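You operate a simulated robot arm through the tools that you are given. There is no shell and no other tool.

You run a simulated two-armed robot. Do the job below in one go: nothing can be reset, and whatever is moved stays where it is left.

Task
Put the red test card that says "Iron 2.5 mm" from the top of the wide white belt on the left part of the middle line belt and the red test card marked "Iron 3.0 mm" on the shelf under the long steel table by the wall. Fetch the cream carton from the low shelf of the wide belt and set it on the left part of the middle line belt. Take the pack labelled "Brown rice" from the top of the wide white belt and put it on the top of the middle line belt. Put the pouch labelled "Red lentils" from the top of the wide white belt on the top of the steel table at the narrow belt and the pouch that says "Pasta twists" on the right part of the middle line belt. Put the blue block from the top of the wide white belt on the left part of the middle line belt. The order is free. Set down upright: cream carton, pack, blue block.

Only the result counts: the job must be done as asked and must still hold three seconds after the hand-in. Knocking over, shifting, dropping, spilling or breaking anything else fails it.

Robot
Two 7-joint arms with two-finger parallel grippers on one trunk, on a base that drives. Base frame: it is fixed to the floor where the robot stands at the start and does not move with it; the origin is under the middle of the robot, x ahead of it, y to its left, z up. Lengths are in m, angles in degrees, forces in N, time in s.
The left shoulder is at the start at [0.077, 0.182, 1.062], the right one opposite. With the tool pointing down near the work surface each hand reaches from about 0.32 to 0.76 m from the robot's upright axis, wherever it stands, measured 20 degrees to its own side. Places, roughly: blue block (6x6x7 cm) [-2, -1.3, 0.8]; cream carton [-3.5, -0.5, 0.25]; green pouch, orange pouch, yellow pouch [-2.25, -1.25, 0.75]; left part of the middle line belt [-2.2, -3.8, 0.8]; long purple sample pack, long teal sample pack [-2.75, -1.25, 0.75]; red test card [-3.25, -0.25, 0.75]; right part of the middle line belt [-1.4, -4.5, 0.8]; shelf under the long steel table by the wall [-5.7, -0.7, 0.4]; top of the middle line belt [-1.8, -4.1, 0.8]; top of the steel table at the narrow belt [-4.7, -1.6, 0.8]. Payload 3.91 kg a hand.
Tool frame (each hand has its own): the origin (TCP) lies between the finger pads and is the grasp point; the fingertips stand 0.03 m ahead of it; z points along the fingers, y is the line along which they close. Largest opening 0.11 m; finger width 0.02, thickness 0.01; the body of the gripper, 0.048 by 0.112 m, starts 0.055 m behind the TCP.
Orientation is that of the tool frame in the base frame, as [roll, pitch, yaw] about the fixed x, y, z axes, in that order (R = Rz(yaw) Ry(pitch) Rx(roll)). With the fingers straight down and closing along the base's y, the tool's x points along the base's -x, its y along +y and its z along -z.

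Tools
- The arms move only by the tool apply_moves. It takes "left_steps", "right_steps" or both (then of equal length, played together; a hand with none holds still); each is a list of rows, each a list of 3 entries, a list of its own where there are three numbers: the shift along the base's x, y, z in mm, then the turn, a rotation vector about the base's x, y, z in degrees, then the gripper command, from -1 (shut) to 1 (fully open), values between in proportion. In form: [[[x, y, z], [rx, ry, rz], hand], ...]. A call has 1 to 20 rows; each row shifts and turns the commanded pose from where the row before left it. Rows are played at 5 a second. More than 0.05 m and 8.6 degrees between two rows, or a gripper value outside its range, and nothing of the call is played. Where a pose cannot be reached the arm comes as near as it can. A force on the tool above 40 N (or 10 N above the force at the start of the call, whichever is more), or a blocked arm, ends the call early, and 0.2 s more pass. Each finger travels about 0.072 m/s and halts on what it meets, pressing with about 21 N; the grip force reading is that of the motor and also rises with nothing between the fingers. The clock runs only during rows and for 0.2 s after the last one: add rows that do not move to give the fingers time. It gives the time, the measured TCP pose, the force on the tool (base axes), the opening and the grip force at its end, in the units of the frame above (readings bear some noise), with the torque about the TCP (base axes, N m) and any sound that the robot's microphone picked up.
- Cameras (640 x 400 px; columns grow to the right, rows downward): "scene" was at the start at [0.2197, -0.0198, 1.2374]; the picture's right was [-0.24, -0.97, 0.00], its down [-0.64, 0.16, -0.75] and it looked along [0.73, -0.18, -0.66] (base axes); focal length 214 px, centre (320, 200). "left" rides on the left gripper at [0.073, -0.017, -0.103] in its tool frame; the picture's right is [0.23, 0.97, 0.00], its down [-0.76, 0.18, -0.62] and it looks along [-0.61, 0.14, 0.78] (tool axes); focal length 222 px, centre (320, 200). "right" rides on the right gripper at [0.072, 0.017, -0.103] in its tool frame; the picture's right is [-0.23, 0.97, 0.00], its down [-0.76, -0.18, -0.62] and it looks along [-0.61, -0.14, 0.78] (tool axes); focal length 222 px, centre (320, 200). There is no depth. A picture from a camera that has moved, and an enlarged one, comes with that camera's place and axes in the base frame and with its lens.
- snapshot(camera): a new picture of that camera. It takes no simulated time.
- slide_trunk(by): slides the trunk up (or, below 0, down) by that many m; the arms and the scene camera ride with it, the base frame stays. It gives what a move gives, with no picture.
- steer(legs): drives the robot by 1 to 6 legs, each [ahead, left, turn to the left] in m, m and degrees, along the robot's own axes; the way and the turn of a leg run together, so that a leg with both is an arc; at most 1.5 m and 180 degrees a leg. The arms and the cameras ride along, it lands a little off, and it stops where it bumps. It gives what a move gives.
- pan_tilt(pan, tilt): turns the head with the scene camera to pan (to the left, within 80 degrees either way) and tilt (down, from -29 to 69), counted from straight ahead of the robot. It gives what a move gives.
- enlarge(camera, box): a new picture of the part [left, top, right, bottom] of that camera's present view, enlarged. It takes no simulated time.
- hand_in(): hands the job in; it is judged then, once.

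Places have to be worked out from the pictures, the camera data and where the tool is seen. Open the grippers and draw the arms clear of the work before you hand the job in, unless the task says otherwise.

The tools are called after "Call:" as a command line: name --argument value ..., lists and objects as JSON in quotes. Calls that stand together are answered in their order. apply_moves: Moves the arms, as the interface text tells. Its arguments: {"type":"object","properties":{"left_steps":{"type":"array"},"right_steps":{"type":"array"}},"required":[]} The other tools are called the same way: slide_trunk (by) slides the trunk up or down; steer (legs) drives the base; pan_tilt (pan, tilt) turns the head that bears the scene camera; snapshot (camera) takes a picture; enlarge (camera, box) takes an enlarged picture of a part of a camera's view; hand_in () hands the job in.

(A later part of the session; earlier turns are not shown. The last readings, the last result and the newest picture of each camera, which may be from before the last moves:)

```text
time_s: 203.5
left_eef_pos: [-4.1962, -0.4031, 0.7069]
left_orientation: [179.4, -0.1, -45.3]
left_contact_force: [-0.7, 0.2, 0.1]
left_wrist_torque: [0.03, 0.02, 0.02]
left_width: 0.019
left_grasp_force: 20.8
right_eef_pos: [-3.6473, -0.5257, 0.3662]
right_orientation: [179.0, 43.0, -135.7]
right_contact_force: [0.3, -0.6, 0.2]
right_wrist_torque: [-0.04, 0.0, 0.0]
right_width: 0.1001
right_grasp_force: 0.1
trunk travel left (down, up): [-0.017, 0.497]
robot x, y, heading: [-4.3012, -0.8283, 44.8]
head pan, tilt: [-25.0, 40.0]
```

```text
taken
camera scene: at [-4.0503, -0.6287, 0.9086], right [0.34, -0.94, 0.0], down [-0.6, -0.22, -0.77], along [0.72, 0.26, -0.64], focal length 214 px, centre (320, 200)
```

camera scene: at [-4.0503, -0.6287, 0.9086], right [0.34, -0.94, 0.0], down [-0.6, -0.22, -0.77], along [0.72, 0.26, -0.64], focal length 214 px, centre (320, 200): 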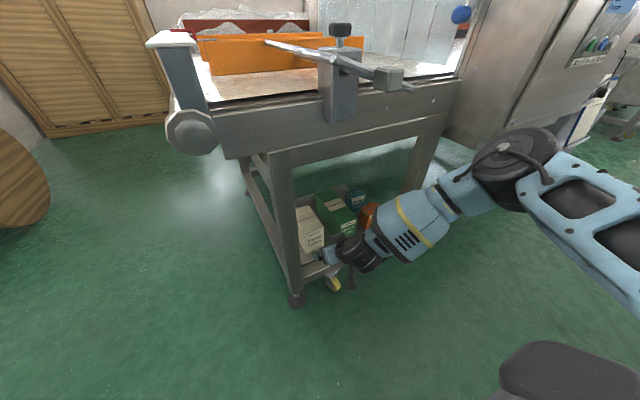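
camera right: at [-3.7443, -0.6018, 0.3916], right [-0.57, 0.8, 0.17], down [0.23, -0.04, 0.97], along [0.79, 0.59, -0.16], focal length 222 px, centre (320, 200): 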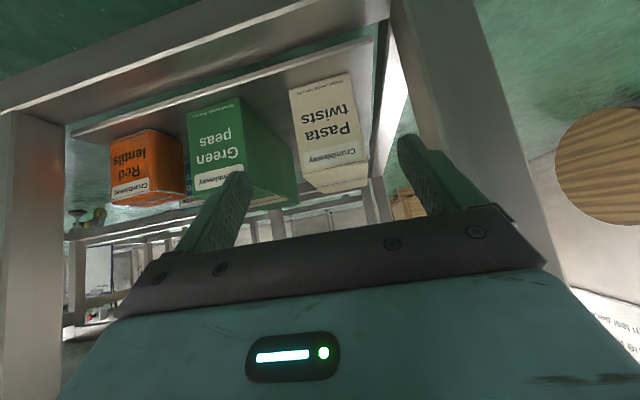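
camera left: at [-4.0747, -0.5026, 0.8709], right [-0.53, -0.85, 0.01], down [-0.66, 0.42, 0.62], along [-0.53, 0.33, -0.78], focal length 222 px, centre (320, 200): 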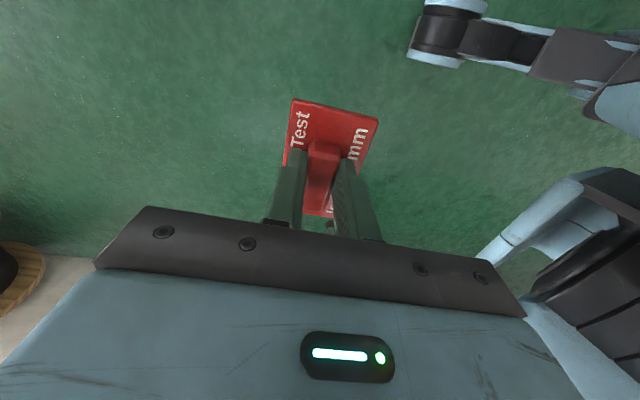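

Alignment is confirmed (predicted and seen carton positions agree). I now extend the arm forward above the carton top level, which also straightens and lowers the elbow.

Call:
apply_moves --right_steps '[[[17.7, 17.6, 0], [0, 0, 0], 0.82], [[17.7, 17.6, 0], [0, 0, 0], 0.82], [[17.7, 17.6, 0], [0, 0, 0], 0.82], [[0, 0, 0], [0, 0, 0], 0.82]]'

Call:
snapshot --camera "scene"

Call:
snapshot --camera "right"

```text
time_s: 204.5
left_eef_pos: [-4.1964, -0.4034, 0.7078]
left_orientation: [179.5, -0.2, -45.3]
left_contact_force: [0.2, -0.5, -0.5]
left_wrist_torque: [0.02, 0.0, 0.0]
left_width: 0.0189
left_grasp_force: 21.1
right_eef_pos: [-3.5947, -0.4723, 0.3663]
right_orientation: [178.9, 43.0, -135.8]
right_contact_force: [0.1, -0.1, -0.2]
right_wrist_torque: [-0.02, 0.01, 0.02]
right_width: 0.1002
right_grasp_force: 0.1
trunk travel left (down, up): [-0.017, 0.497]
robot x, y, heading: [-4.3031, -0.8305, 45.0]
head pan, tilt: [-25.0, 40.0]
```

```text
taken
camera scene: at [-4.0503, -0.6287, 0.9086], right [0.34, -0.94, 0.0], down [-0.6, -0.22, -0.77], along [0.72, 0.26, -0.64], focal length 214 px, centre (320, 200)
```

scene: 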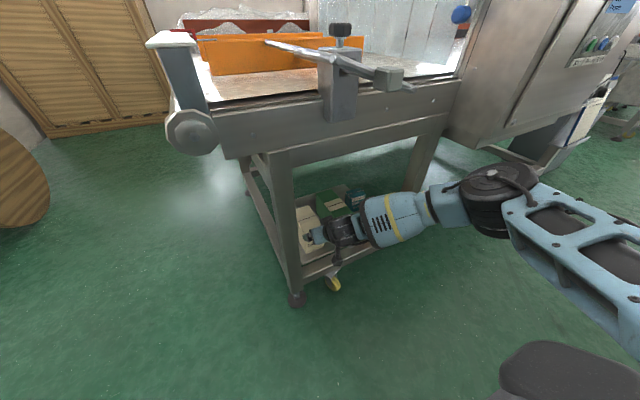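

```text
taken
camera right: at [-3.6911, -0.5485, 0.3912], right [-0.57, 0.8, 0.17], down [0.23, -0.04, 0.97], along [0.79, 0.59, -0.16], focal length 222 px, centre (320, 200)
```

right: 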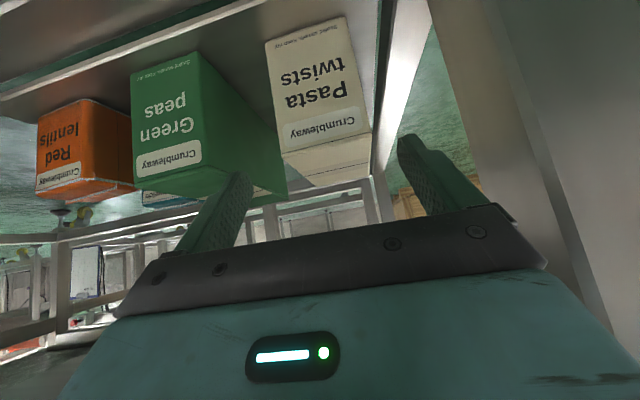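

Alignment stays good and the elbow has dropped. I extend another 5 cm.

Call:
apply_moves --right_steps '[[[17.7, 17.6, 0], [0, 0, 0], 0.82], [[17.7, 17.6, 0], [0, 0, 0], 0.82], [[10, 10, 0], [0, 0, 0], 0.82], [[0, 0, 0], [0, 0, 0], 0.82]]'

Call:
snapshot --camera "scene"

Call:
snapshot --camera "right"

```text
time_s: 205.5
left_eef_pos: [-4.1969, -0.403, 0.7078]
left_orientation: [179.5, -0.2, -45.3]
left_contact_force: [0.1, 0.0, 0.0]
left_wrist_torque: [0.03, 0.01, -0.01]
left_width: 0.019
left_grasp_force: 20.8
right_eef_pos: [-3.5666, -0.4545, 0.3693]
right_orientation: [179.0, 42.9, -135.8]
right_contact_force: [0.1, -0.4, -0.3]
right_wrist_torque: [-0.01, -0.02, -0.03]
right_width: 0.1001
right_grasp_force: 0.1
right hand out of reach, approached as far as the arm can: row 2, 3
trunk travel left (down, up): [-0.017, 0.497]
robot x, y, heading: [-4.304, -0.8323, 45.1]
head pan, tilt: [-25.0, 40.0]
```

```text
taken
camera scene: at [-4.0503, -0.6287, 0.9086], right [0.34, -0.94, 0.0], down [-0.6, -0.22, -0.77], along [0.72, 0.26, -0.64], focal length 214 px, centre (320, 200)
```

scene: 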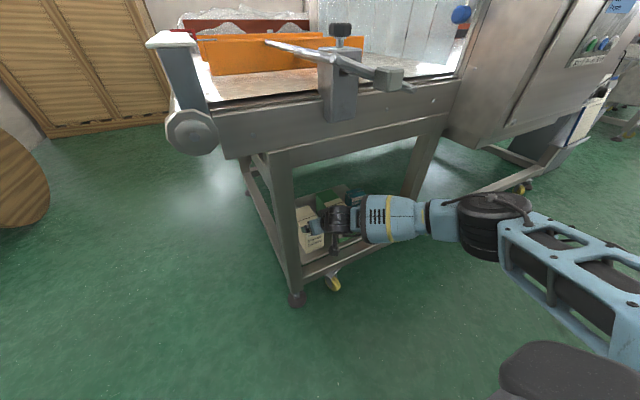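

```text
taken
camera right: at [-3.6644, -0.5311, 0.3947], right [-0.57, 0.8, 0.17], down [0.23, -0.04, 0.97], along [0.79, 0.59, -0.16], focal length 222 px, centre (320, 200)
```

right: 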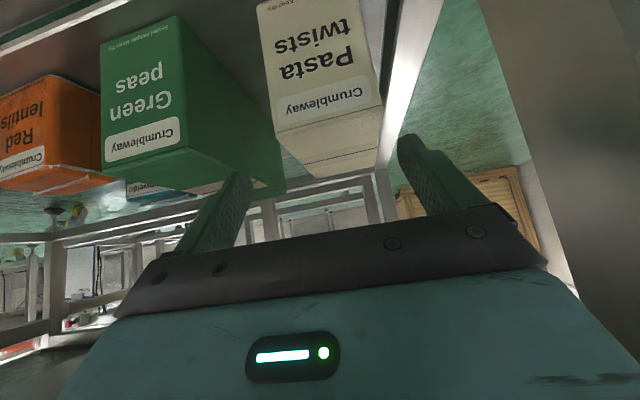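

At the arm's reach limit the carton is 3.5 cm ahead and 1 cm left of the TCP. I lower the hand in front of the carton (dropping the elbow too), shift 1 cm left, and will then push in with the base.

Call:
apply_moves --right_steps '[[[-7.4, -2.6, -28], [0, 0, 0], 0.9], [[-7.4, -2.6, -28], [0, 0, 0], 0.9], [[-7.4, -2.6, -28], [0, 0, 0], 0.9], [[0, 0, 0], [0, 0, 0], 0.9]]'

Call:
snapshot --camera "right"

Call:
snapshot --camera "scene"

```text
time_s: 206.5
left_eef_pos: [-4.1983, -0.402, 0.707]
left_orientation: [179.4, -0.1, -45.3]
left_contact_force: [-0.4, -0.2, -0.9]
left_wrist_torque: [0.0, -0.01, -0.01]
left_width: 0.019
left_grasp_force: 21.2
right_eef_pos: [-3.5926, -0.4883, 0.3002]
right_orientation: [178.8, 43.0, -135.7]
right_contact_force: [0.3, 0.8, 0.6]
right_wrist_torque: [0.01, -0.01, 0.01]
right_width: 0.1044
right_grasp_force: 0.0
right hand out of reach, approached as far as the arm can: row 1, 2, 3
trunk travel left (down, up): [-0.017, 0.497]
robot x, y, heading: [-4.3064, -0.8294, 45.1]
head pan, tilt: [-25.0, 40.0]
```

```text
taken
camera right: at [-3.6899, -0.5651, 0.3266], right [-0.57, 0.8, 0.17], down [0.23, -0.04, 0.97], along [0.79, 0.59, -0.16], focal length 222 px, centre (320, 200)
```

right: 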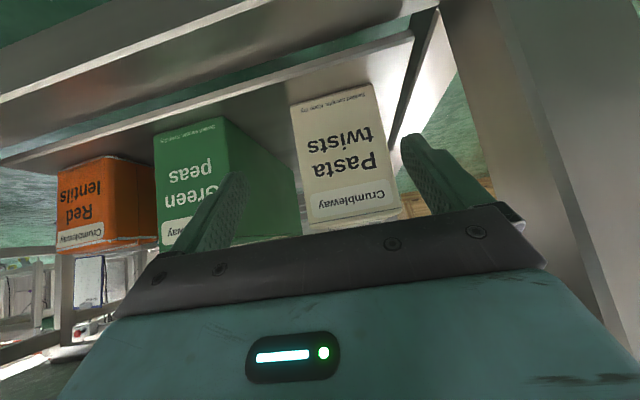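

```text
taken
camera scene: at [-4.0503, -0.6287, 0.9086], right [0.34, -0.94, 0.0], down [-0.6, -0.22, -0.77], along [0.72, 0.26, -0.64], focal length 214 px, centre (320, 200)
```

scene: 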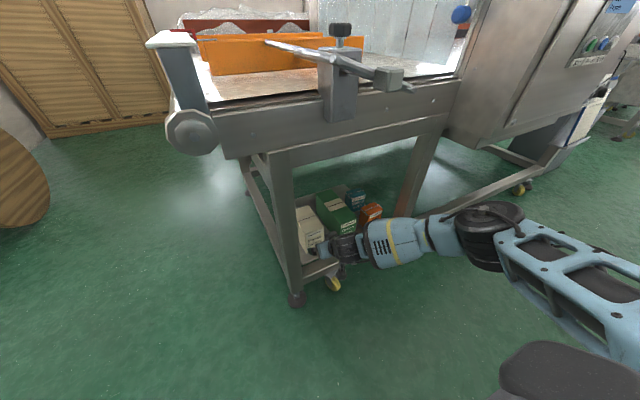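

The hand is at z 0.30, carton front 7.7 cm ahead and 1.5 cm left. I drive the base 1.5 cm left and 8 cm forward so the fingers begin to straddle it, then check.

Call:
steer --legs '[[0, 0.016, 0], [0.06, 0, 0]]'

Call:
snapshot --camera "right"

Call:
snapshot --camera "scene"

```text
time_s: 207.9
left_eef_pos: [-4.1671, -0.351, 0.7083]
left_orientation: [179.4, -0.2, -45.3]
left_contact_force: [-0.7, 0.2, -0.1]
left_wrist_torque: [-0.04, -0.01, 0.0]
left_width: 0.019
left_grasp_force: 21.0
right_eef_pos: [-3.5629, -0.4354, 0.2991]
right_orientation: [178.8, 43.0, -135.7]
right_contact_force: [0.3, 0.2, 0.8]
right_wrist_torque: [-0.02, -0.01, 0.02]
right_width: 0.1044
right_grasp_force: 0.1
trunk travel left (down, up): [-0.017, 0.497]
robot x, y, heading: [-4.2727, -0.7772, 44.9]
head pan, tilt: [-25.0, 40.0]
```

```text
taken
camera right: at [-3.6605, -0.5126, 0.3266], right [-0.57, 0.8, 0.17], down [0.23, -0.04, 0.97], along [0.79, 0.59, -0.16], focal length 222 px, centre (320, 200)
```

right: 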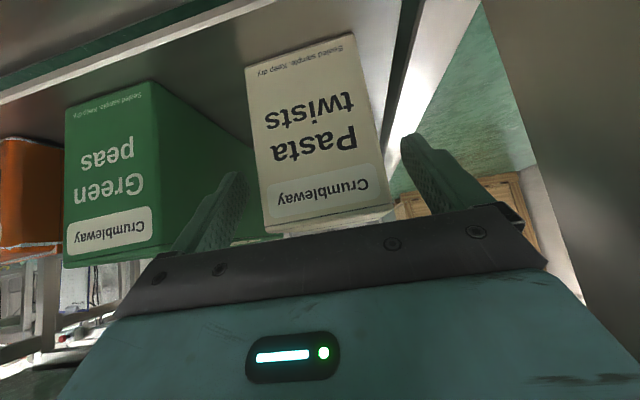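

```text
taken
camera scene: at [-4.0207, -0.5764, 0.9085], right [0.34, -0.94, 0.0], down [-0.6, -0.22, -0.77], along [0.72, 0.26, -0.64], focal length 214 px, centre (320, 200)
```

scene: 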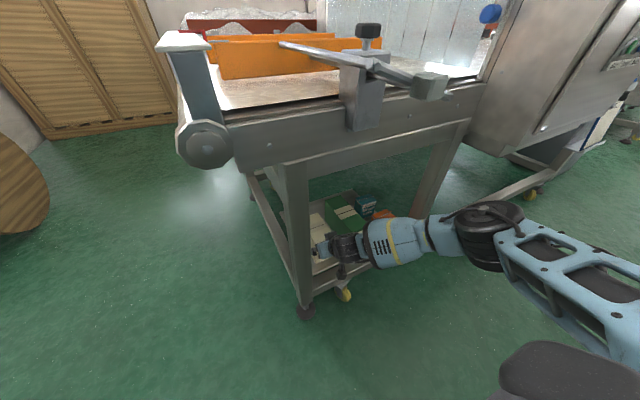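

Alignment is good, with about 1 cm margin on each side. I lower the hand 2 cm more and then drive forward 7 cm around the carton.

Call:
apply_moves --right_steps '[[[-3, -3, -10], [0, 0, 0], 0.9], [[-3, -3, -8], [0, 0, 0], 0.9], [[0, 0, 0], [0, 0, 0], 0.9]]'

Call:
steer --legs '[[0.05, 0, 0]]'

Call:
snapshot --camera "right"

Call:
snapshot --camera "scene"

```text
time_s: 208.7
left_eef_pos: [-4.1674, -0.3507, 0.7078]
left_orientation: [179.5, -0.1, -45.3]
left_contact_force: [0.1, -0.4, 0.4]
left_wrist_torque: [0.01, -0.01, 0.03]
left_width: 0.0188
left_grasp_force: 20.6
right_eef_pos: [-3.5711, -0.4469, 0.2862]
right_orientation: [178.8, 42.9, -135.7]
right_contact_force: [-0.4, 0.0, 0.1]
right_wrist_torque: [0.02, 0.0, 0.02]
right_width: 0.1045
right_grasp_force: 0.1
right hand out of reach, approached as far as the arm can: row 1
trunk travel left (down, up): [-0.017, 0.497]
robot x, y, heading: [-4.272, -0.7778, 45.2]
head pan, tilt: [-25.0, 40.0]
```

```text
time_s: 209.6
left_eef_pos: [-4.133, -0.315, 0.7058]
left_orientation: [179.4, -0.2, -45.3]
left_contact_force: [-0.8, -0.1, -0.7]
left_wrist_torque: [-0.03, 0.03, -0.02]
left_width: 0.0187
left_grasp_force: 21.2
right_eef_pos: [-3.5357, -0.4122, 0.2858]
right_orientation: [178.8, 42.9, -135.7]
right_contact_force: [-0.6, -0.3, 0.5]
right_wrist_torque: [0.01, 0.01, 0.0]
right_width: 0.1042
right_grasp_force: 0.0
trunk travel left (down, up): [-0.017, 0.497]
robot x, y, heading: [-4.2386, -0.7436, 44.8]
head pan, tilt: [-25.0, 40.0]
```

```text
taken
camera right: at [-3.632, -0.4889, 0.3119], right [-0.57, 0.8, 0.17], down [0.23, -0.04, 0.97], along [0.79, 0.59, -0.16], focal length 222 px, centre (320, 200)
```

right: 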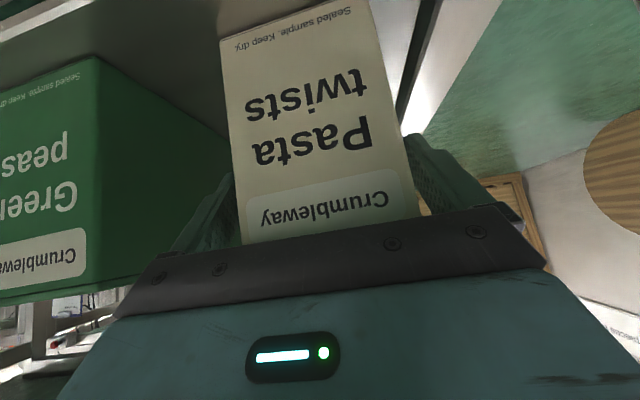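

```text
taken
camera scene: at [-3.9855, -0.5417, 0.9085], right [0.34, -0.94, 0.0], down [-0.6, -0.22, -0.77], along [0.72, 0.26, -0.64], focal length 214 px, centre (320, 200)
```

scene: 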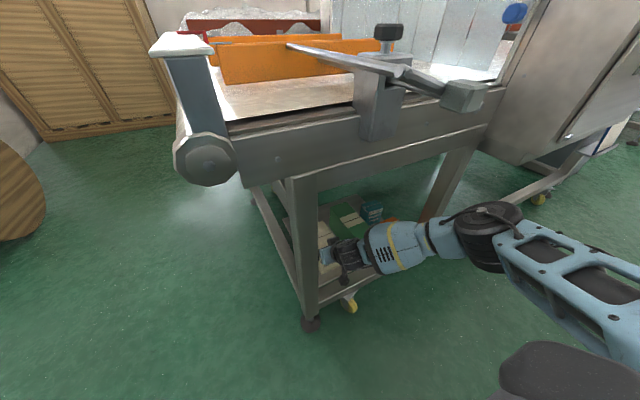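

The carton is between the fingers. I advance another 3 cm for a deeper grip.

Call:
steer --legs '[[0.03, 0, 0]]'

Call:
snapshot --camera "right"

Call:
enlarge --camera "scene" --box '[280, 10, 600, 310]'

```text
time_s: 210.5
left_eef_pos: [-4.1152, -0.2989, 0.7064]
left_orientation: [179.6, 0.1, -45.5]
left_contact_force: [-0.5, -0.5, -0.5]
left_wrist_torque: [-0.02, -0.02, -0.05]
left_width: 0.019
left_grasp_force: 20.9
right_eef_pos: [-3.5176, -0.3933, 0.2878]
right_orientation: [178.5, 43.2, -135.9]
right_contact_force: [-0.1, 0.5, 0.4]
right_wrist_torque: [0.01, -0.02, 0.02]
right_width: 0.1042
right_grasp_force: 0.0
trunk travel left (down, up): [-0.017, 0.497]
robot x, y, heading: [-4.2211, -0.7239, 44.7]
head pan, tilt: [-25.0, 40.0]
stopped in leg 1: the robot was blocked; the commanded pose is now the measured one
```

```text
taken
camera right: at [-3.6143, -0.4709, 0.3134], right [-0.57, 0.8, 0.17], down [0.23, -0.05, 0.97], along [0.79, 0.59, -0.16], focal length 222 px, centre (320, 200)
```

right: 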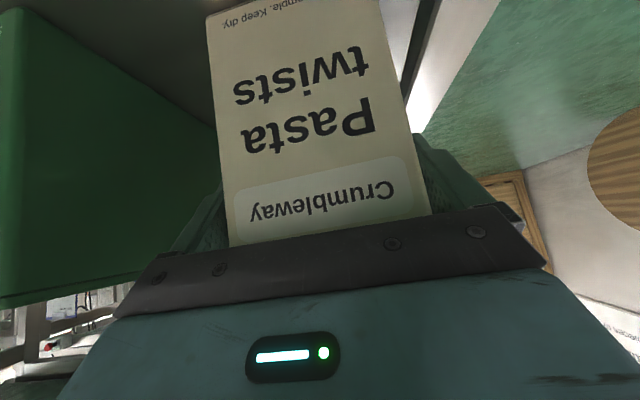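

```text
1.33 times, centred on (440, 160) of scene
camera zoom: at [-3.9681, -0.5246, 0.9086], right [0.34, -0.94, 0.0], down [-0.6, -0.22, -0.77], along [0.72, 0.26, -0.64], focal length 286 px, centre (160, 253)
```

zoom: 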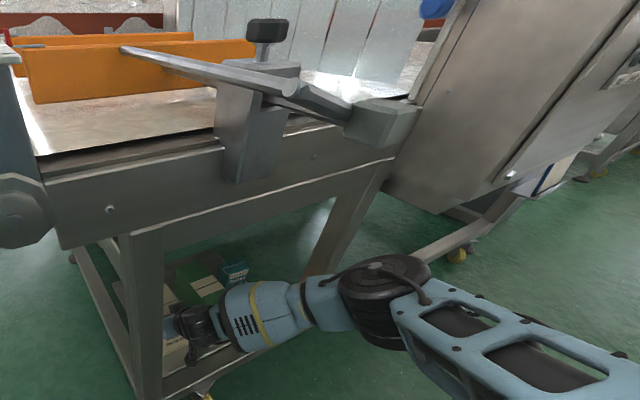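

The base stopped after 2.6 cm (light bump), but the TCP is now about 4.3 cm past the carton's front face, deep enough. I close the fingers on the carton.

Call:
apply_moves --right_steps '[[[0, 0, 0], [0, 0, 0], 0.5], [[0, 0, 0], [0, 0, 0], 0], [[0, 0, 0], [0, 0, 0], -0.5], [[0, 0, 0], [0, 0, 0], -1], [[0, 0, 0], [0, 0, 0], -1], [[0, 0, 0], [0, 0, 0], -1]]'

Call:
snapshot --camera "right"

```text
time_s: 211.9
left_eef_pos: [-4.1163, -0.2996, 0.7079]
left_orientation: [179.4, 0.0, -45.4]
left_contact_force: [0.5, 0.1, 0.0]
left_wrist_torque: [0.0, 0.0, 0.0]
left_width: 0.019
left_grasp_force: 21.0
right_eef_pos: [-3.5175, -0.3944, 0.2886]
right_orientation: [178.5, 43.1, -135.8]
right_contact_force: [-1.7, 2.3, 1.1]
right_wrist_torque: [0.34, 0.23, 0.11]
right_width: 0.0804
right_grasp_force: 20.8
trunk travel left (down, up): [-0.017, 0.497]
robot x, y, heading: [-4.2192, -0.7243, 44.8]
head pan, tilt: [-25.0, 40.0]
```

```text
taken
camera right: at [-3.6145, -0.4707, 0.3134], right [-0.57, 0.8, 0.17], down [0.23, -0.05, 0.97], along [0.79, 0.59, -0.16], focal length 222 px, centre (320, 200)
```

right: 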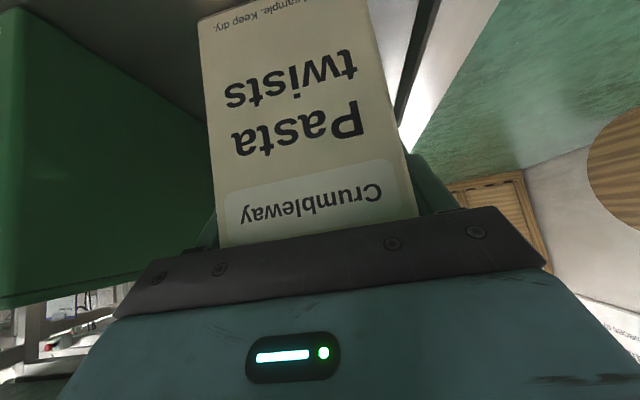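

Gripped at 8.0 cm, matching the carton's width. I lift it slightly and check that it comes along.

Call:
apply_moves --right_steps '[[[0, 0, 5], [0, 0, 0], -1], [[0, 0, 8], [0, 0, 0], -1], [[0, 0, 10], [0, 0, 0], -1], [[0, 0, 12], [0, 0, 0], -1], [[0, 0, 0], [0, 0, 0], -1]]'

Call:
snapshot --camera "right"

Call:
enlarge --camera "scene" --box '[280, 150, 480, 300]'

```text
time_s: 213.1
left_eef_pos: [-4.1144, -0.2981, 0.7079]
left_orientation: [179.6, -0.1, -45.4]
left_contact_force: [0.6, 0.6, -1.2]
left_wrist_torque: [-0.01, 0.02, 0.0]
left_width: 0.019
left_grasp_force: 20.7
right_eef_pos: [-3.5175, -0.3949, 0.3232]
right_orientation: [178.6, 43.1, -135.9]
right_contact_force: [0.2, -1.2, -5.8]
right_wrist_torque: [-0.09, 0.07, 0.01]
right_width: 0.0806
right_grasp_force: 21.3
trunk travel left (down, up): [-0.017, 0.497]
robot x, y, heading: [-4.2199, -0.7266, 44.6]
head pan, tilt: [-25.0, 40.0]
```

```text
taken
camera right: at [-3.6149, -0.4715, 0.3486], right [-0.57, 0.8, 0.17], down [0.23, -0.05, 0.97], along [0.79, 0.59, -0.16], focal length 222 px, centre (320, 200)
```

right: 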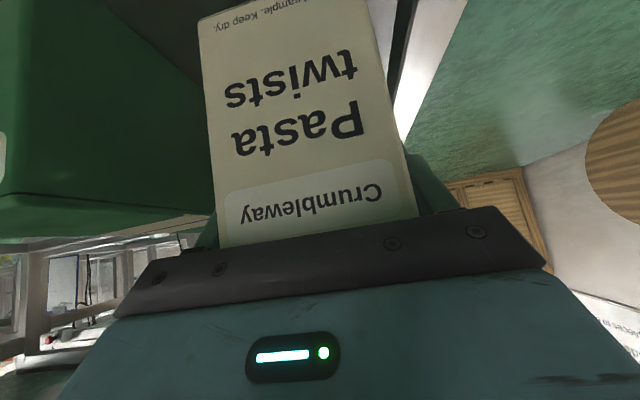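

```text
2.67 times, centred on (380, 225) of scene
camera zoom: at [-3.9677, -0.5244, 0.9084], right [0.34, -0.94, 0.0], down [-0.61, -0.22, -0.77], along [0.72, 0.26, -0.64], focal length 572 px, centre (160, 133)
```

zoom: 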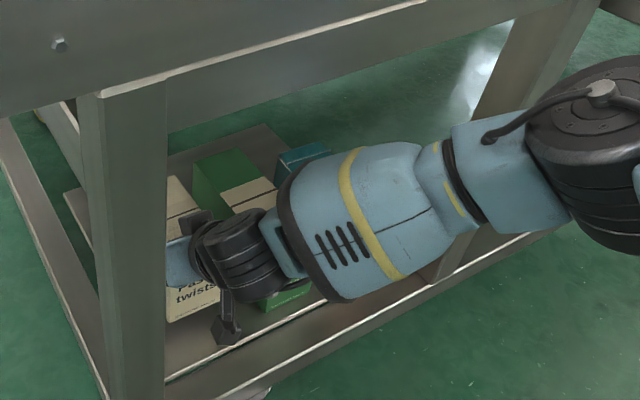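

The carton is lifted cleanly (about 0.6 kg). I back out straight to clear the frame.

Call:
steer --legs '[[-0.32, 0, 0]]'

Call:
snapshot --camera "scene"

Call:
snapshot --camera "right"

```text
time_s: 215.3
left_eef_pos: [-4.347, -0.5283, 0.7072]
left_orientation: [179.6, 0.0, -45.3]
left_contact_force: [1.3, -0.5, -0.8]
left_wrist_torque: [0.0, 0.04, 0.0]
left_width: 0.0191
left_grasp_force: 21.0
right_eef_pos: [-3.7485, -0.6225, 0.3224]
right_orientation: [178.6, 43.2, -135.8]
right_contact_force: [-0.1, -0.2, -4.7]
right_wrist_torque: [-0.13, 0.1, -0.01]
right_width: 0.0803
right_grasp_force: 21.1
trunk travel left (down, up): [-0.017, 0.497]
robot x, y, heading: [-4.4517, -0.9517, 45.1]
head pan, tilt: [-25.0, 40.0]
```

```text
taken
camera scene: at [-4.1986, -0.7533, 0.9085], right [0.34, -0.94, 0.0], down [-0.6, -0.22, -0.77], along [0.72, 0.26, -0.64], focal length 214 px, centre (320, 200)
```

scene: 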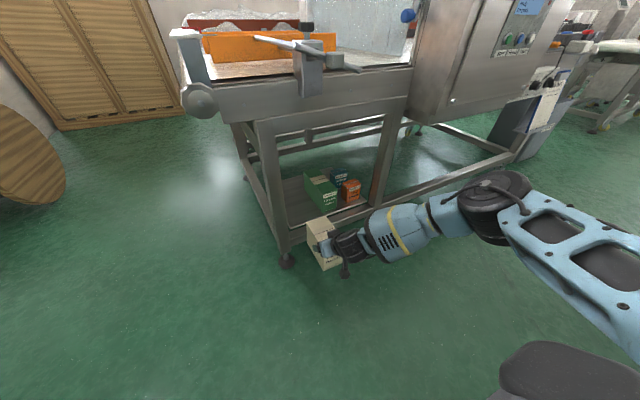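

```text
taken
camera right: at [-3.8456, -0.6996, 0.3487], right [-0.57, 0.8, 0.17], down [0.23, -0.05, 0.97], along [0.79, 0.6, -0.16], focal length 222 px, centre (320, 200)
```

right: 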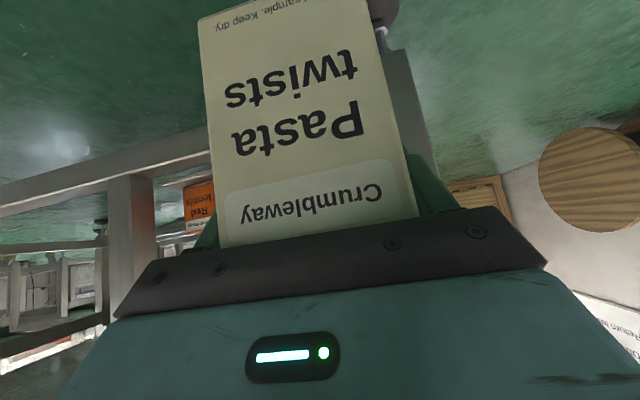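

Out of the frame. I retract the arm toward me (away from under the bracket), then raise the trunk.

Call:
apply_moves --right_steps '[[[-28, -28, 5], [0, 0, 0], -1], [[-28, -28, 5], [0, 0, 0], -1], [[-28, -28, 5], [0, 0, 0], -1], [[-28, -28, 5], [0, 0, 0], -1], [[-28, -28, 5], [0, 0, 0], -1], [[0, 0, 0], [0, 0, 0], -1]]'

Call:
slide_trunk --by 0.31

Call:
snapshot --camera "scene"

Call:
snapshot --camera "right"

```text
time_s: 216.7
left_eef_pos: [-4.3465, -0.5281, 0.7066]
left_orientation: [179.5, 0.0, -45.3]
left_contact_force: [0.4, 0.2, -0.5]
left_wrist_torque: [-0.02, 0.01, -0.02]
left_width: 0.0192
left_grasp_force: 20.9
right_eef_pos: [-3.8466, -0.7254, 0.4083]
right_orientation: [178.6, 42.2, -135.8]
right_contact_force: [-0.1, 0.8, -5.8]
right_wrist_torque: [-0.09, 0.09, 0.0]
right_width: 0.08
right_grasp_force: 21.0
right hand out of reach, approached as far as the arm can: row 2, 3, 4, 5
trunk travel left (down, up): [-0.017, 0.497]
robot x, y, heading: [-4.45, -0.9561, 45.1]
head pan, tilt: [-25.0, 40.0]
```

```text
time_s: 219.8
left_eef_pos: [-4.3464, -0.5273, 1.0173]
left_orientation: [179.5, -0.1, -45.3]
left_contact_force: [0.8, 1.1, -0.3]
left_wrist_torque: [0.0, 0.04, -0.01]
left_width: 0.0188
left_grasp_force: 20.9
right_eef_pos: [-3.848, -0.7242, 0.7178]
right_orientation: [178.7, 43.0, -135.9]
right_contact_force: [-0.5, 0.6, -5.7]
right_wrist_torque: [-0.13, 0.11, 0.0]
right_width: 0.0797
right_grasp_force: 21.1
trunk travel left (down, up): [-0.327, 0.187]
robot x, y, heading: [-4.4525, -0.9521, 44.9]
head pan, tilt: [-25.0, 40.0]
```

```text
taken
camera scene: at [-4.2733, -0.8278, 1.2411], right [0.34, -0.94, 0.0], down [-0.6, -0.22, -0.77], along [0.72, 0.26, -0.64], focal length 214 px, centre (320, 200)
```

scene: 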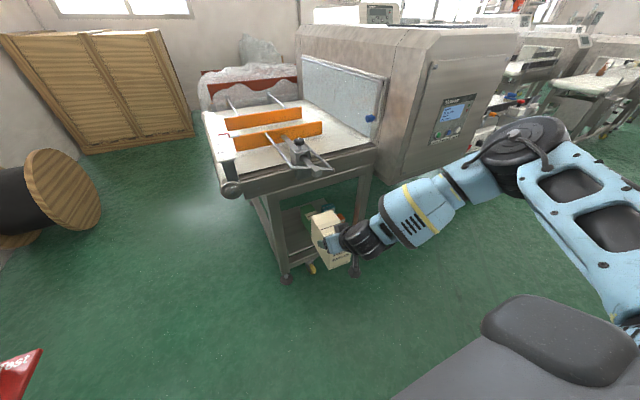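

```text
taken
camera right: at [-3.9448, -0.8021, 0.7433], right [-0.57, 0.8, 0.17], down [0.23, -0.04, 0.97], along [0.79, 0.6, -0.16], focal length 222 px, centre (320, 200)
```

right: 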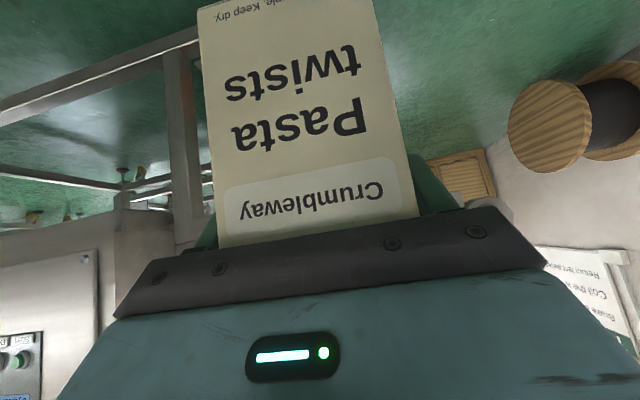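

Now I lift the carton with the arm to about z 0.95 so it clears belt heights while driving.

Call:
apply_moves --right_steps '[[[-6, -6, 30], [0, 0, 0], -1], [[-6, -6, 30], [0, 0, 0], -1], [[-6, -6, 30], [0, 0, 0], -1], [[-6, -6, 30], [0, 0, 0], -1], [[-6, -6, 30], [0, 0, 0], -1], [[-6, -6, 30], [0, 0, 0], -1], [[-6, -6, 30], [0, 0, 0], -1], [[-6, -6, 30], [0, 0, 0], -1], [[0, 0, 0], [0, 0, 0], -1]]'

Call:
pan_tilt --pan -70 --tilt 20

Call:
snapshot --camera "scene"

```text
time_s: 221.8
left_eef_pos: [-4.3455, -0.5278, 1.0188]
left_orientation: [179.5, -0.1, -45.3]
left_contact_force: [-0.1, 0.8, -0.4]
left_wrist_torque: [-0.02, -0.01, -0.01]
left_width: 0.0192
left_grasp_force: 20.7
right_eef_pos: [-3.8935, -0.7741, 0.9554]
right_orientation: [178.5, 43.1, -135.8]
right_contact_force: [-0.4, 0.1, -5.8]
right_wrist_torque: [-0.12, 0.09, 0.0]
right_width: 0.0801
right_grasp_force: 20.8
trunk travel left (down, up): [-0.327, 0.187]
robot x, y, heading: [-4.4512, -0.9522, 45.2]
head pan, tilt: [-25.0, 40.0]
```

```text
time_s: 222.9
left_eef_pos: [-4.3454, -0.5283, 1.0174]
left_orientation: [179.5, -0.1, -45.3]
left_contact_force: [0.1, 0.1, -0.4]
left_wrist_torque: [-0.01, 0.01, 0.0]
left_width: 0.0189
left_grasp_force: 21.5
right_eef_pos: [-3.8942, -0.7735, 0.9557]
right_orientation: [178.6, 43.1, -135.8]
right_contact_force: [-1.1, -0.8, -4.9]
right_wrist_torque: [-0.09, 0.1, 0.02]
right_width: 0.0797
right_grasp_force: 21.1
trunk travel left (down, up): [-0.327, 0.187]
robot x, y, heading: [-4.4506, -0.9584, 44.8]
head pan, tilt: [-70.0, 20.0]
```

```text
taken
camera scene: at [-4.269, -0.8963, 1.2725], right [-0.42, -0.91, 0.0], down [-0.31, 0.14, -0.94], along [0.85, -0.4, -0.34], focal length 214 px, centre (320, 200)
```

scene: 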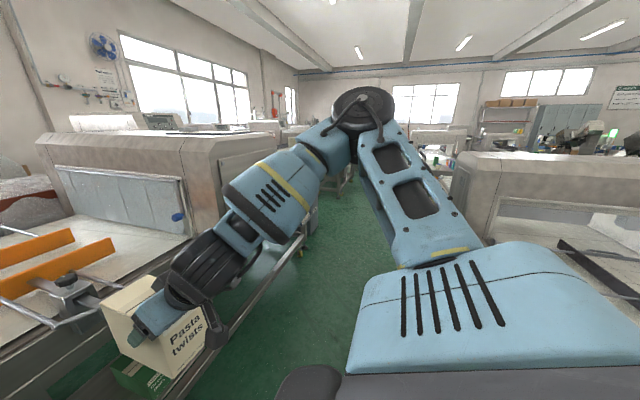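

The aisle toward the middle line is visible on the right. I strafe left to get room, then turn to face down the aisle.

Call:
steer --legs '[[0, 0.4, 0], [0, 0, -90]]'

Call:
pan_tilt --pan 0 --tilt 30

Call:
snapshot --camera "scene"

```text
time_s: 230.7
left_eef_pos: [-4.3035, -0.7542, 1.0175]
left_orientation: [179.5, -0.1, -132.5]
left_contact_force: [-0.1, -0.3, 0.2]
left_wrist_torque: [0.02, 0.01, -0.03]
left_width: 0.0189
left_grasp_force: 21.2
right_eef_pos: [-4.5285, -1.2168, 0.9568]
right_orientation: [178.7, 43.1, 136.9]
right_contact_force: [0.4, 1.8, -5.3]
right_wrist_torque: [0.09, 0.12, -0.04]
right_width: 0.0798
right_grasp_force: 21.0
trunk travel left (down, up): [-0.327, 0.187]
robot x, y, heading: [-4.735, -0.6697, -42.5]
head pan, tilt: [-70.0, 20.0]
```

```text
time_s: 232.1
left_eef_pos: [-4.3036, -0.7555, 1.017]
left_orientation: [179.5, 0.0, -132.6]
left_contact_force: [1.0, -0.2, -0.4]
left_wrist_torque: [0.01, 0.01, 0.04]
left_width: 0.0194
left_grasp_force: 21.1
right_eef_pos: [-4.5285, -1.2175, 0.9562]
right_orientation: [178.6, 43.1, 136.8]
right_contact_force: [-0.2, 0.6, -4.9]
right_wrist_torque: [0.12, 0.12, -0.01]
right_width: 0.0798
right_grasp_force: 21.1
trunk travel left (down, up): [-0.327, 0.187]
robot x, y, heading: [-4.7331, -0.6718, -42.5]
head pan, tilt: [0.0, 30.0]
```

```text
taken
camera scene: at [-4.5673, -0.8238, 1.2565], right [-0.68, -0.74, 0.0], down [-0.37, 0.34, -0.87], along [0.64, -0.58, -0.5], focal length 214 px, centre (320, 200)
```

scene: 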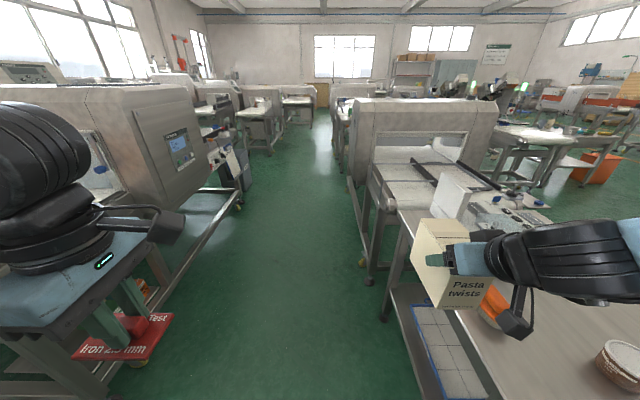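

I'm at the head of the aisle. I straighten by −2.8°, strafe left 0.28 m to the middle of the aisle, and drive ahead 1.4 m.

Call:
steer --legs '[[0, 0, -2.8], [0, 0.28, 0], [1.3, 0, 0]]'

Call:
snapshot --camera "scene"

```text
time_s: 239.3
left_eef_pos: [-3.5712, -1.1129, 1.018]
left_orientation: [178.4, 0.8, -130.9]
left_contact_force: [0.9, 0.2, -0.7]
left_wrist_torque: [-0.03, 0.01, 0.01]
left_width: 0.0189
left_grasp_force: 20.9
right_eef_pos: [-3.8131, -1.5792, 0.9606]
right_orientation: [177.3, 43.9, 134.9]
right_contact_force: [0.5, -0.3, -5.2]
right_wrist_torque: [0.09, 0.12, 0.01]
right_width: 0.08
right_grasp_force: 21.0
trunk travel left (down, up): [-0.327, 0.187]
robot x, y, heading: [-3.9887, -1.0304, -43.5]
head pan, tilt: [0.0, 30.0]
stopped in leg 3: the robot was blocked; the commanded pose is now the measured one
```

```text
taken
camera scene: at [-3.8518, -1.1857, 1.261], right [-0.69, -0.73, -0.02], down [-0.34, 0.34, -0.87], along [0.64, -0.6, -0.49], focal length 214 px, centre (320, 200)
```

scene: 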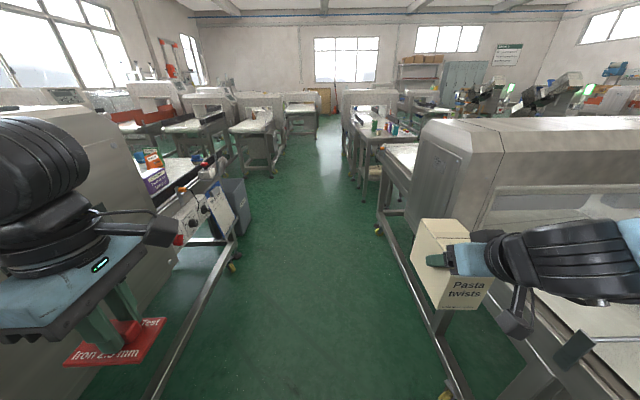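

The base got blocked after about 0.8 m and the torso is slightly pushed. I back off 12 cm and look to both sides to find what I touched.

Call:
steer --legs '[[-0.12, 0, 0]]'

Call:
pan_tilt --pan -70 --tilt 25

Call:
snapshot --camera "scene"

Call:
pan_tilt --pan 70 --tilt 25

Call:
snapshot --camera "scene"

```text
time_s: 240.6
left_eef_pos: [-3.6321, -1.0356, 1.005]
left_orientation: [177.0, -0.1, -131.7]
left_contact_force: [-0.3, 0.2, -0.7]
left_wrist_torque: [-0.02, 0.0, -0.01]
left_width: 0.0192
left_grasp_force: 21.2
right_eef_pos: [-3.8757, -1.5015, 0.9558]
right_orientation: [178.5, 43.2, 135.5]
right_contact_force: [0.0, 0.7, -5.2]
right_wrist_torque: [0.1, 0.11, 0.0]
right_width: 0.08
right_grasp_force: 21.2
trunk travel left (down, up): [-0.327, 0.187]
robot x, y, heading: [-4.069, -0.947, -43.7]
head pan, tilt: [0.0, 30.0]
```

```text
time_s: 242.0
left_eef_pos: [-3.6314, -1.0363, 1.0054]
left_orientation: [177.0, 0.0, -131.8]
left_contact_force: [-0.2, 0.0, -1.0]
left_wrist_torque: [-0.02, 0.02, 0.03]
left_width: 0.0191
left_grasp_force: 21.3
right_eef_pos: [-3.8764, -1.5009, 0.9557]
right_orientation: [178.7, 43.1, 135.5]
right_contact_force: [0.9, -0.3, -4.6]
right_wrist_torque: [0.08, 0.1, 0.0]
right_width: 0.0797
right_grasp_force: 21.4
trunk travel left (down, up): [-0.327, 0.187]
robot x, y, heading: [-4.0708, -0.9493, -43.7]
head pan, tilt: [-70.0, 25.0]
```

```text
taken
camera scene: at [-4.0076, -1.1288, 1.2645], right [-0.92, 0.4, 0.0], down [0.17, 0.39, -0.91], along [-0.37, -0.83, -0.42], focal length 214 px, centre (320, 200)
```

scene: 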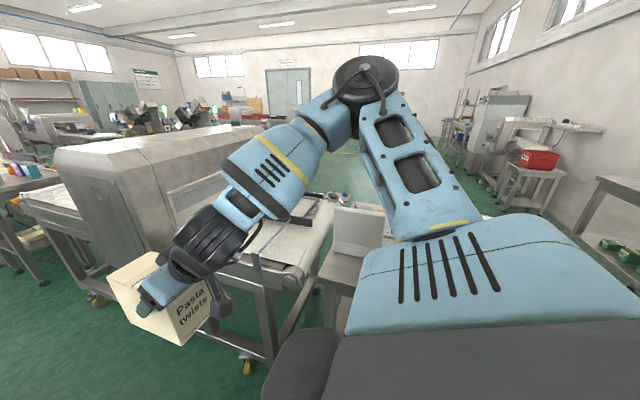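

```text
time_s: 244.2
left_eef_pos: [-3.632, -1.0368, 1.005]
left_orientation: [177.0, 0.0, -131.8]
left_contact_force: [0.7, 0.5, 0.1]
left_wrist_torque: [-0.01, -0.04, 0.03]
left_width: 0.019
left_grasp_force: 21.0
right_eef_pos: [-3.8764, -1.5, 0.9554]
right_orientation: [178.5, 43.1, 135.4]
right_contact_force: [0.7, 0.0, -4.8]
right_wrist_torque: [0.09, 0.1, -0.02]
right_width: 0.0799
right_grasp_force: 20.8
trunk travel left (down, up): [-0.327, 0.187]
robot x, y, heading: [-4.0712, -0.9482, -43.6]
head pan, tilt: [70.0, 25.0]
```

```text
taken
camera scene: at [-3.8877, -1.0039, 1.2645], right [0.44, -0.9, 0.0], down [-0.38, -0.19, -0.91], along [0.81, 0.4, -0.42], focal length 214 px, centre (320, 200)
```

scene: 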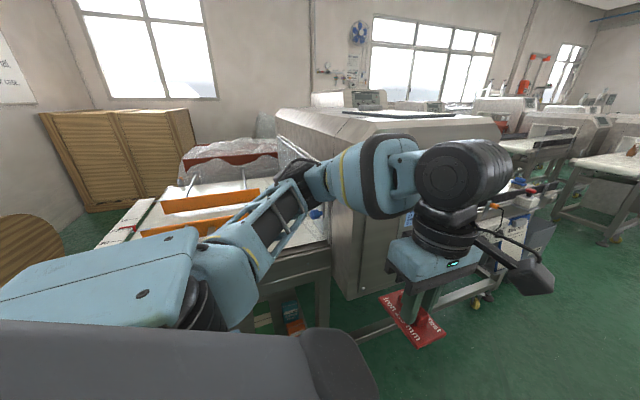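

My left elbow had touched the hood of the wide-belt machine; both elbows stick out because the arms are folded. I extend both hands forward, which tucks the elbows in.

Call:
apply_moves --left_steps '[[[19.6, -32.6, 0], [0, 0, 0], -1], [[19.6, -32.6, 0], [0, 0, 0], -1], [[19.6, -32.6, 0], [0, 0, 0], -1], [[19.6, -32.6, 0], [0, 0, 0], -1], [[19.6, -32.6, 0], [0, 0, 0], -1], [[19.6, -32.6, 0], [0, 0, 0], -1], [[0, 0, 0], [0, 0, 0], -1]]' --right_steps '[[[23.9, -16, 0], [0, 0, 0], -1], [[23.9, -16, 0], [0, 0, 0], -1], [[23.9, -16, 0], [0, 0, 0], -1], [[23.9, -16, 0], [0, 0, 0], -1], [[23.9, -16, 0], [0, 0, 0], -1], [[23.9, -16, 0], [0, 0, 0], -1], [[0, 0, 0], [0, 0, 0], -1]]'

Call:
snapshot --camera "scene"

Call:
pan_tilt --pan -60 --tilt 30

Call:
snapshot --camera "scene"

Call:
pan_tilt --pan 0 --tilt 30

Call:
snapshot --camera "scene"

```text
time_s: 245.8
left_eef_pos: [-3.5138, -1.233, 1.0042]
left_orientation: [177.1, 0.0, -131.8]
left_contact_force: [-0.2, -0.5, -0.3]
left_wrist_torque: [-0.03, 0.02, -0.01]
left_width: 0.019
left_grasp_force: 21.1
right_eef_pos: [-3.732, -1.5955, 0.9557]
right_orientation: [178.6, 43.0, 135.5]
right_contact_force: [-0.1, 0.0, -4.4]
right_wrist_torque: [0.14, 0.14, 0.0]
right_width: 0.0798
right_grasp_force: 21.0
trunk travel left (down, up): [-0.327, 0.187]
robot x, y, heading: [-4.0677, -0.9477, -43.8]
head pan, tilt: [70.0, 25.0]
```

```text
taken
camera scene: at [-3.8881, -1.0029, 1.2646], right [0.44, -0.9, 0.0], down [-0.38, -0.19, -0.91], along [0.81, 0.4, -0.42], focal length 214 px, centre (320, 200)
```

scene: 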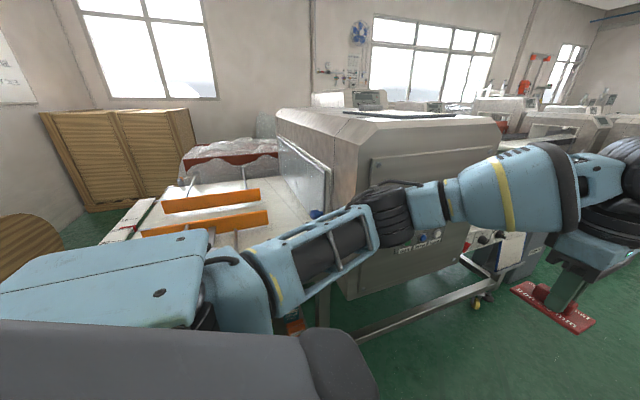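

```text
time_s: 247.9
left_eef_pos: [-3.5141, -1.2328, 1.0038]
left_orientation: [177.1, 0.0, -131.8]
left_contact_force: [-0.1, -0.3, 0.3]
left_wrist_torque: [-0.02, -0.03, 0.0]
left_width: 0.0189
left_grasp_force: 21.0
right_eef_pos: [-3.7333, -1.5968, 0.9551]
right_orientation: [178.7, 43.0, 135.4]
right_contact_force: [0.6, -0.5, -5.2]
right_wrist_torque: [0.08, 0.07, -0.03]
right_width: 0.0799
right_grasp_force: 21.6
trunk travel left (down, up): [-0.327, 0.187]
robot x, y, heading: [-4.0665, -0.9452, -43.8]
head pan, tilt: [-60.0, 30.0]
```

```text
taken
camera scene: at [-3.9919, -1.1324, 1.2565], right [-0.97, 0.24, 0.0], down [0.12, 0.49, -0.87], along [-0.21, -0.84, -0.5], focal length 214 px, centre (320, 200)
```

scene: 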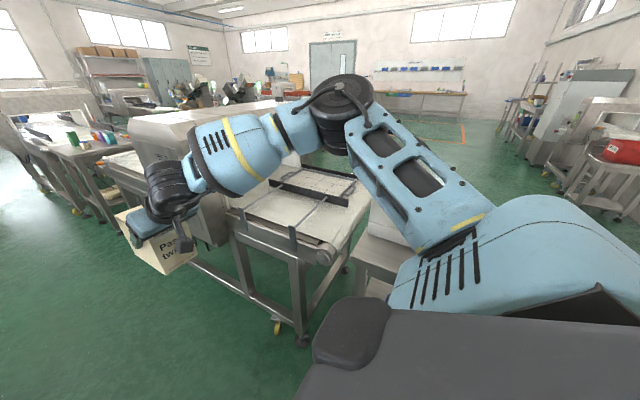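

```text
time_s: 249.2
left_eef_pos: [-3.5151, -1.2331, 1.0049]
left_orientation: [177.0, 0.0, -131.6]
left_contact_force: [0.2, 0.3, -0.4]
left_wrist_torque: [-0.03, 0.0, -0.04]
left_width: 0.019
left_grasp_force: 21.1
right_eef_pos: [-3.7322, -1.5957, 0.9551]
right_orientation: [178.6, 43.1, 135.4]
right_contact_force: [0.5, -0.3, -4.9]
right_wrist_torque: [0.12, 0.11, -0.01]
right_width: 0.0802
right_grasp_force: 21.4
trunk travel left (down, up): [-0.327, 0.187]
robot x, y, heading: [-4.0681, -0.9521, -44.0]
head pan, tilt: [0.0, 30.0]
```

```text
taken
camera scene: at [-3.9051, -1.1073, 1.2565], right [-0.69, -0.72, 0.0], down [-0.36, 0.35, -0.87], along [0.62, -0.6, -0.5], focal length 214 px, centre (320, 200)
```

scene: 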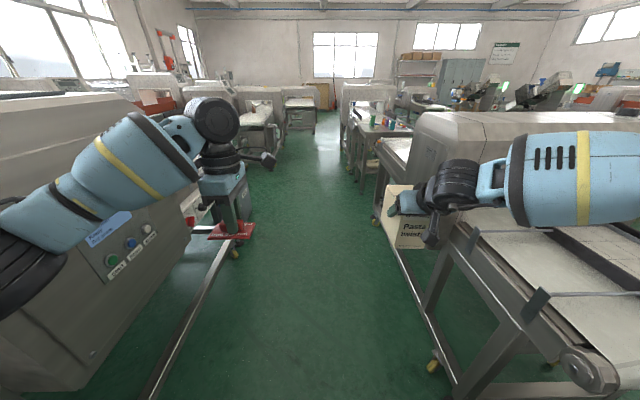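

Further extension will tuck the elbows more; I extend both hands another ~10 cm and check the elbow positions against the hoods.

Call:
apply_moves --left_steps '[[[21.5, -20.8, 0], [0, 0, 0], -1], [[21.5, -20.8, 0], [0, 0, 0], -1], [[21.5, -20.8, 0], [0, 0, 0], -1], [[0, 0, 0], [0, 0, 0], -1]]' --right_steps '[[[24, -23.2, 0], [0, 0, 0], -1], [[24, -23.2, 0], [0, 0, 0], -1], [[24, -23.2, 0], [0, 0, 0], -1], [[0, 0, 0], [0, 0, 0], -1]]'

Call:
snapshot --camera "scene"

Call:
pan_tilt --pan 55 --tilt 40

Call:
snapshot --camera "scene"

Call:
pan_tilt --pan -50 --tilt 40

Call:
snapshot --camera "scene"

```text
time_s: 250.2
left_eef_pos: [-3.4484, -1.2927, 1.005]
left_orientation: [177.0, 0.0, -131.9]
left_contact_force: [0.3, 0.8, -0.3]
left_wrist_torque: [0.01, 0.03, -0.03]
left_width: 0.0192
left_grasp_force: 21.2
right_eef_pos: [-3.6879, -1.6427, 0.9544]
right_orientation: [178.7, 42.9, 135.6]
right_contact_force: [0.9, 0.3, -5.7]
right_wrist_torque: [0.09, 0.15, 0.0]
right_width: 0.0799
right_grasp_force: 20.9
right hand out of reach, approached as far as the arm can: row 3
trunk travel left (down, up): [-0.327, 0.187]
robot x, y, heading: [-4.0678, -0.9505, -43.7]
head pan, tilt: [0.0, 30.0]
```

```text
taken
camera scene: at [-3.9044, -1.1073, 1.2563], right [-0.69, -0.72, 0.0], down [-0.36, 0.35, -0.87], along [0.62, -0.6, -0.5], focal length 214 px, centre (320, 200)
```

scene: 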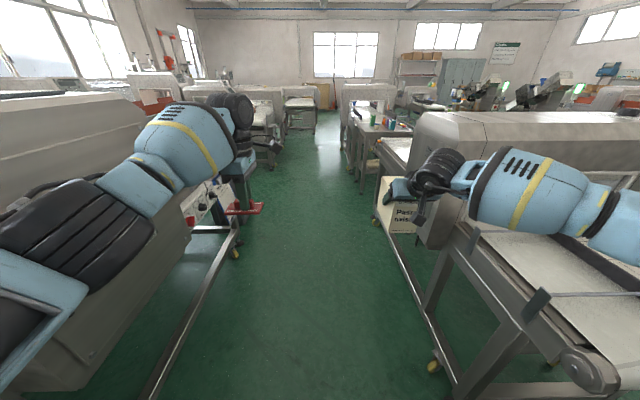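

```text
time_s: 251.4
left_eef_pos: [-3.4491, -1.2935, 1.005]
left_orientation: [177.0, 0.0, -131.8]
left_contact_force: [0.1, 0.0, 1.5]
left_wrist_torque: [-0.01, -0.02, 0.03]
left_width: 0.019
left_grasp_force: 21.3
right_eef_pos: [-3.6874, -1.6427, 0.9554]
right_orientation: [178.6, 43.0, 135.4]
right_contact_force: [-0.6, -0.3, -5.1]
right_wrist_torque: [0.09, 0.1, 0.01]
right_width: 0.08
right_grasp_force: 20.6
trunk travel left (down, up): [-0.327, 0.187]
robot x, y, heading: [-4.0698, -0.9492, -43.7]
head pan, tilt: [55.0, 40.0]
```

```text
taken
camera scene: at [-3.8869, -1.0282, 1.2411], right [0.19, -0.98, 0.0], down [-0.63, -0.12, -0.77], along [0.75, 0.15, -0.64], focal length 214 px, centre (320, 200)
```

scene: 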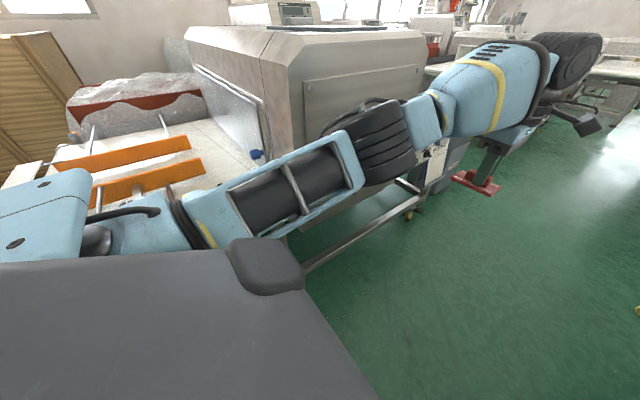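

```text
time_s: 253.3
left_eef_pos: [-3.4497, -1.2922, 1.006]
left_orientation: [176.9, 0.0, -131.7]
left_contact_force: [0.2, 0.3, -0.5]
left_wrist_torque: [-0.01, 0.02, -0.02]
left_width: 0.019
left_grasp_force: 21.1
right_eef_pos: [-3.6873, -1.6432, 0.955]
right_orientation: [178.6, 43.0, 135.4]
right_contact_force: [0.7, -0.1, -4.7]
right_wrist_torque: [0.09, 0.1, -0.01]
right_width: 0.08
right_grasp_force: 21.0
trunk travel left (down, up): [-0.327, 0.187]
robot x, y, heading: [-4.0688, -0.9521, -44.1]
head pan, tilt: [-50.0, 40.0]
```

```text
taken
camera scene: at [-3.9759, -1.1294, 1.2411], right [-1.0, 0.07, 0.0], down [0.04, 0.64, -0.77], along [-0.05, -0.76, -0.64], focal length 214 px, centre (320, 200)
```

scene: 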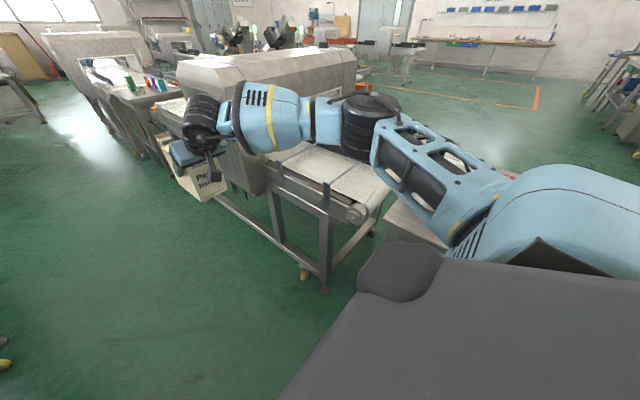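

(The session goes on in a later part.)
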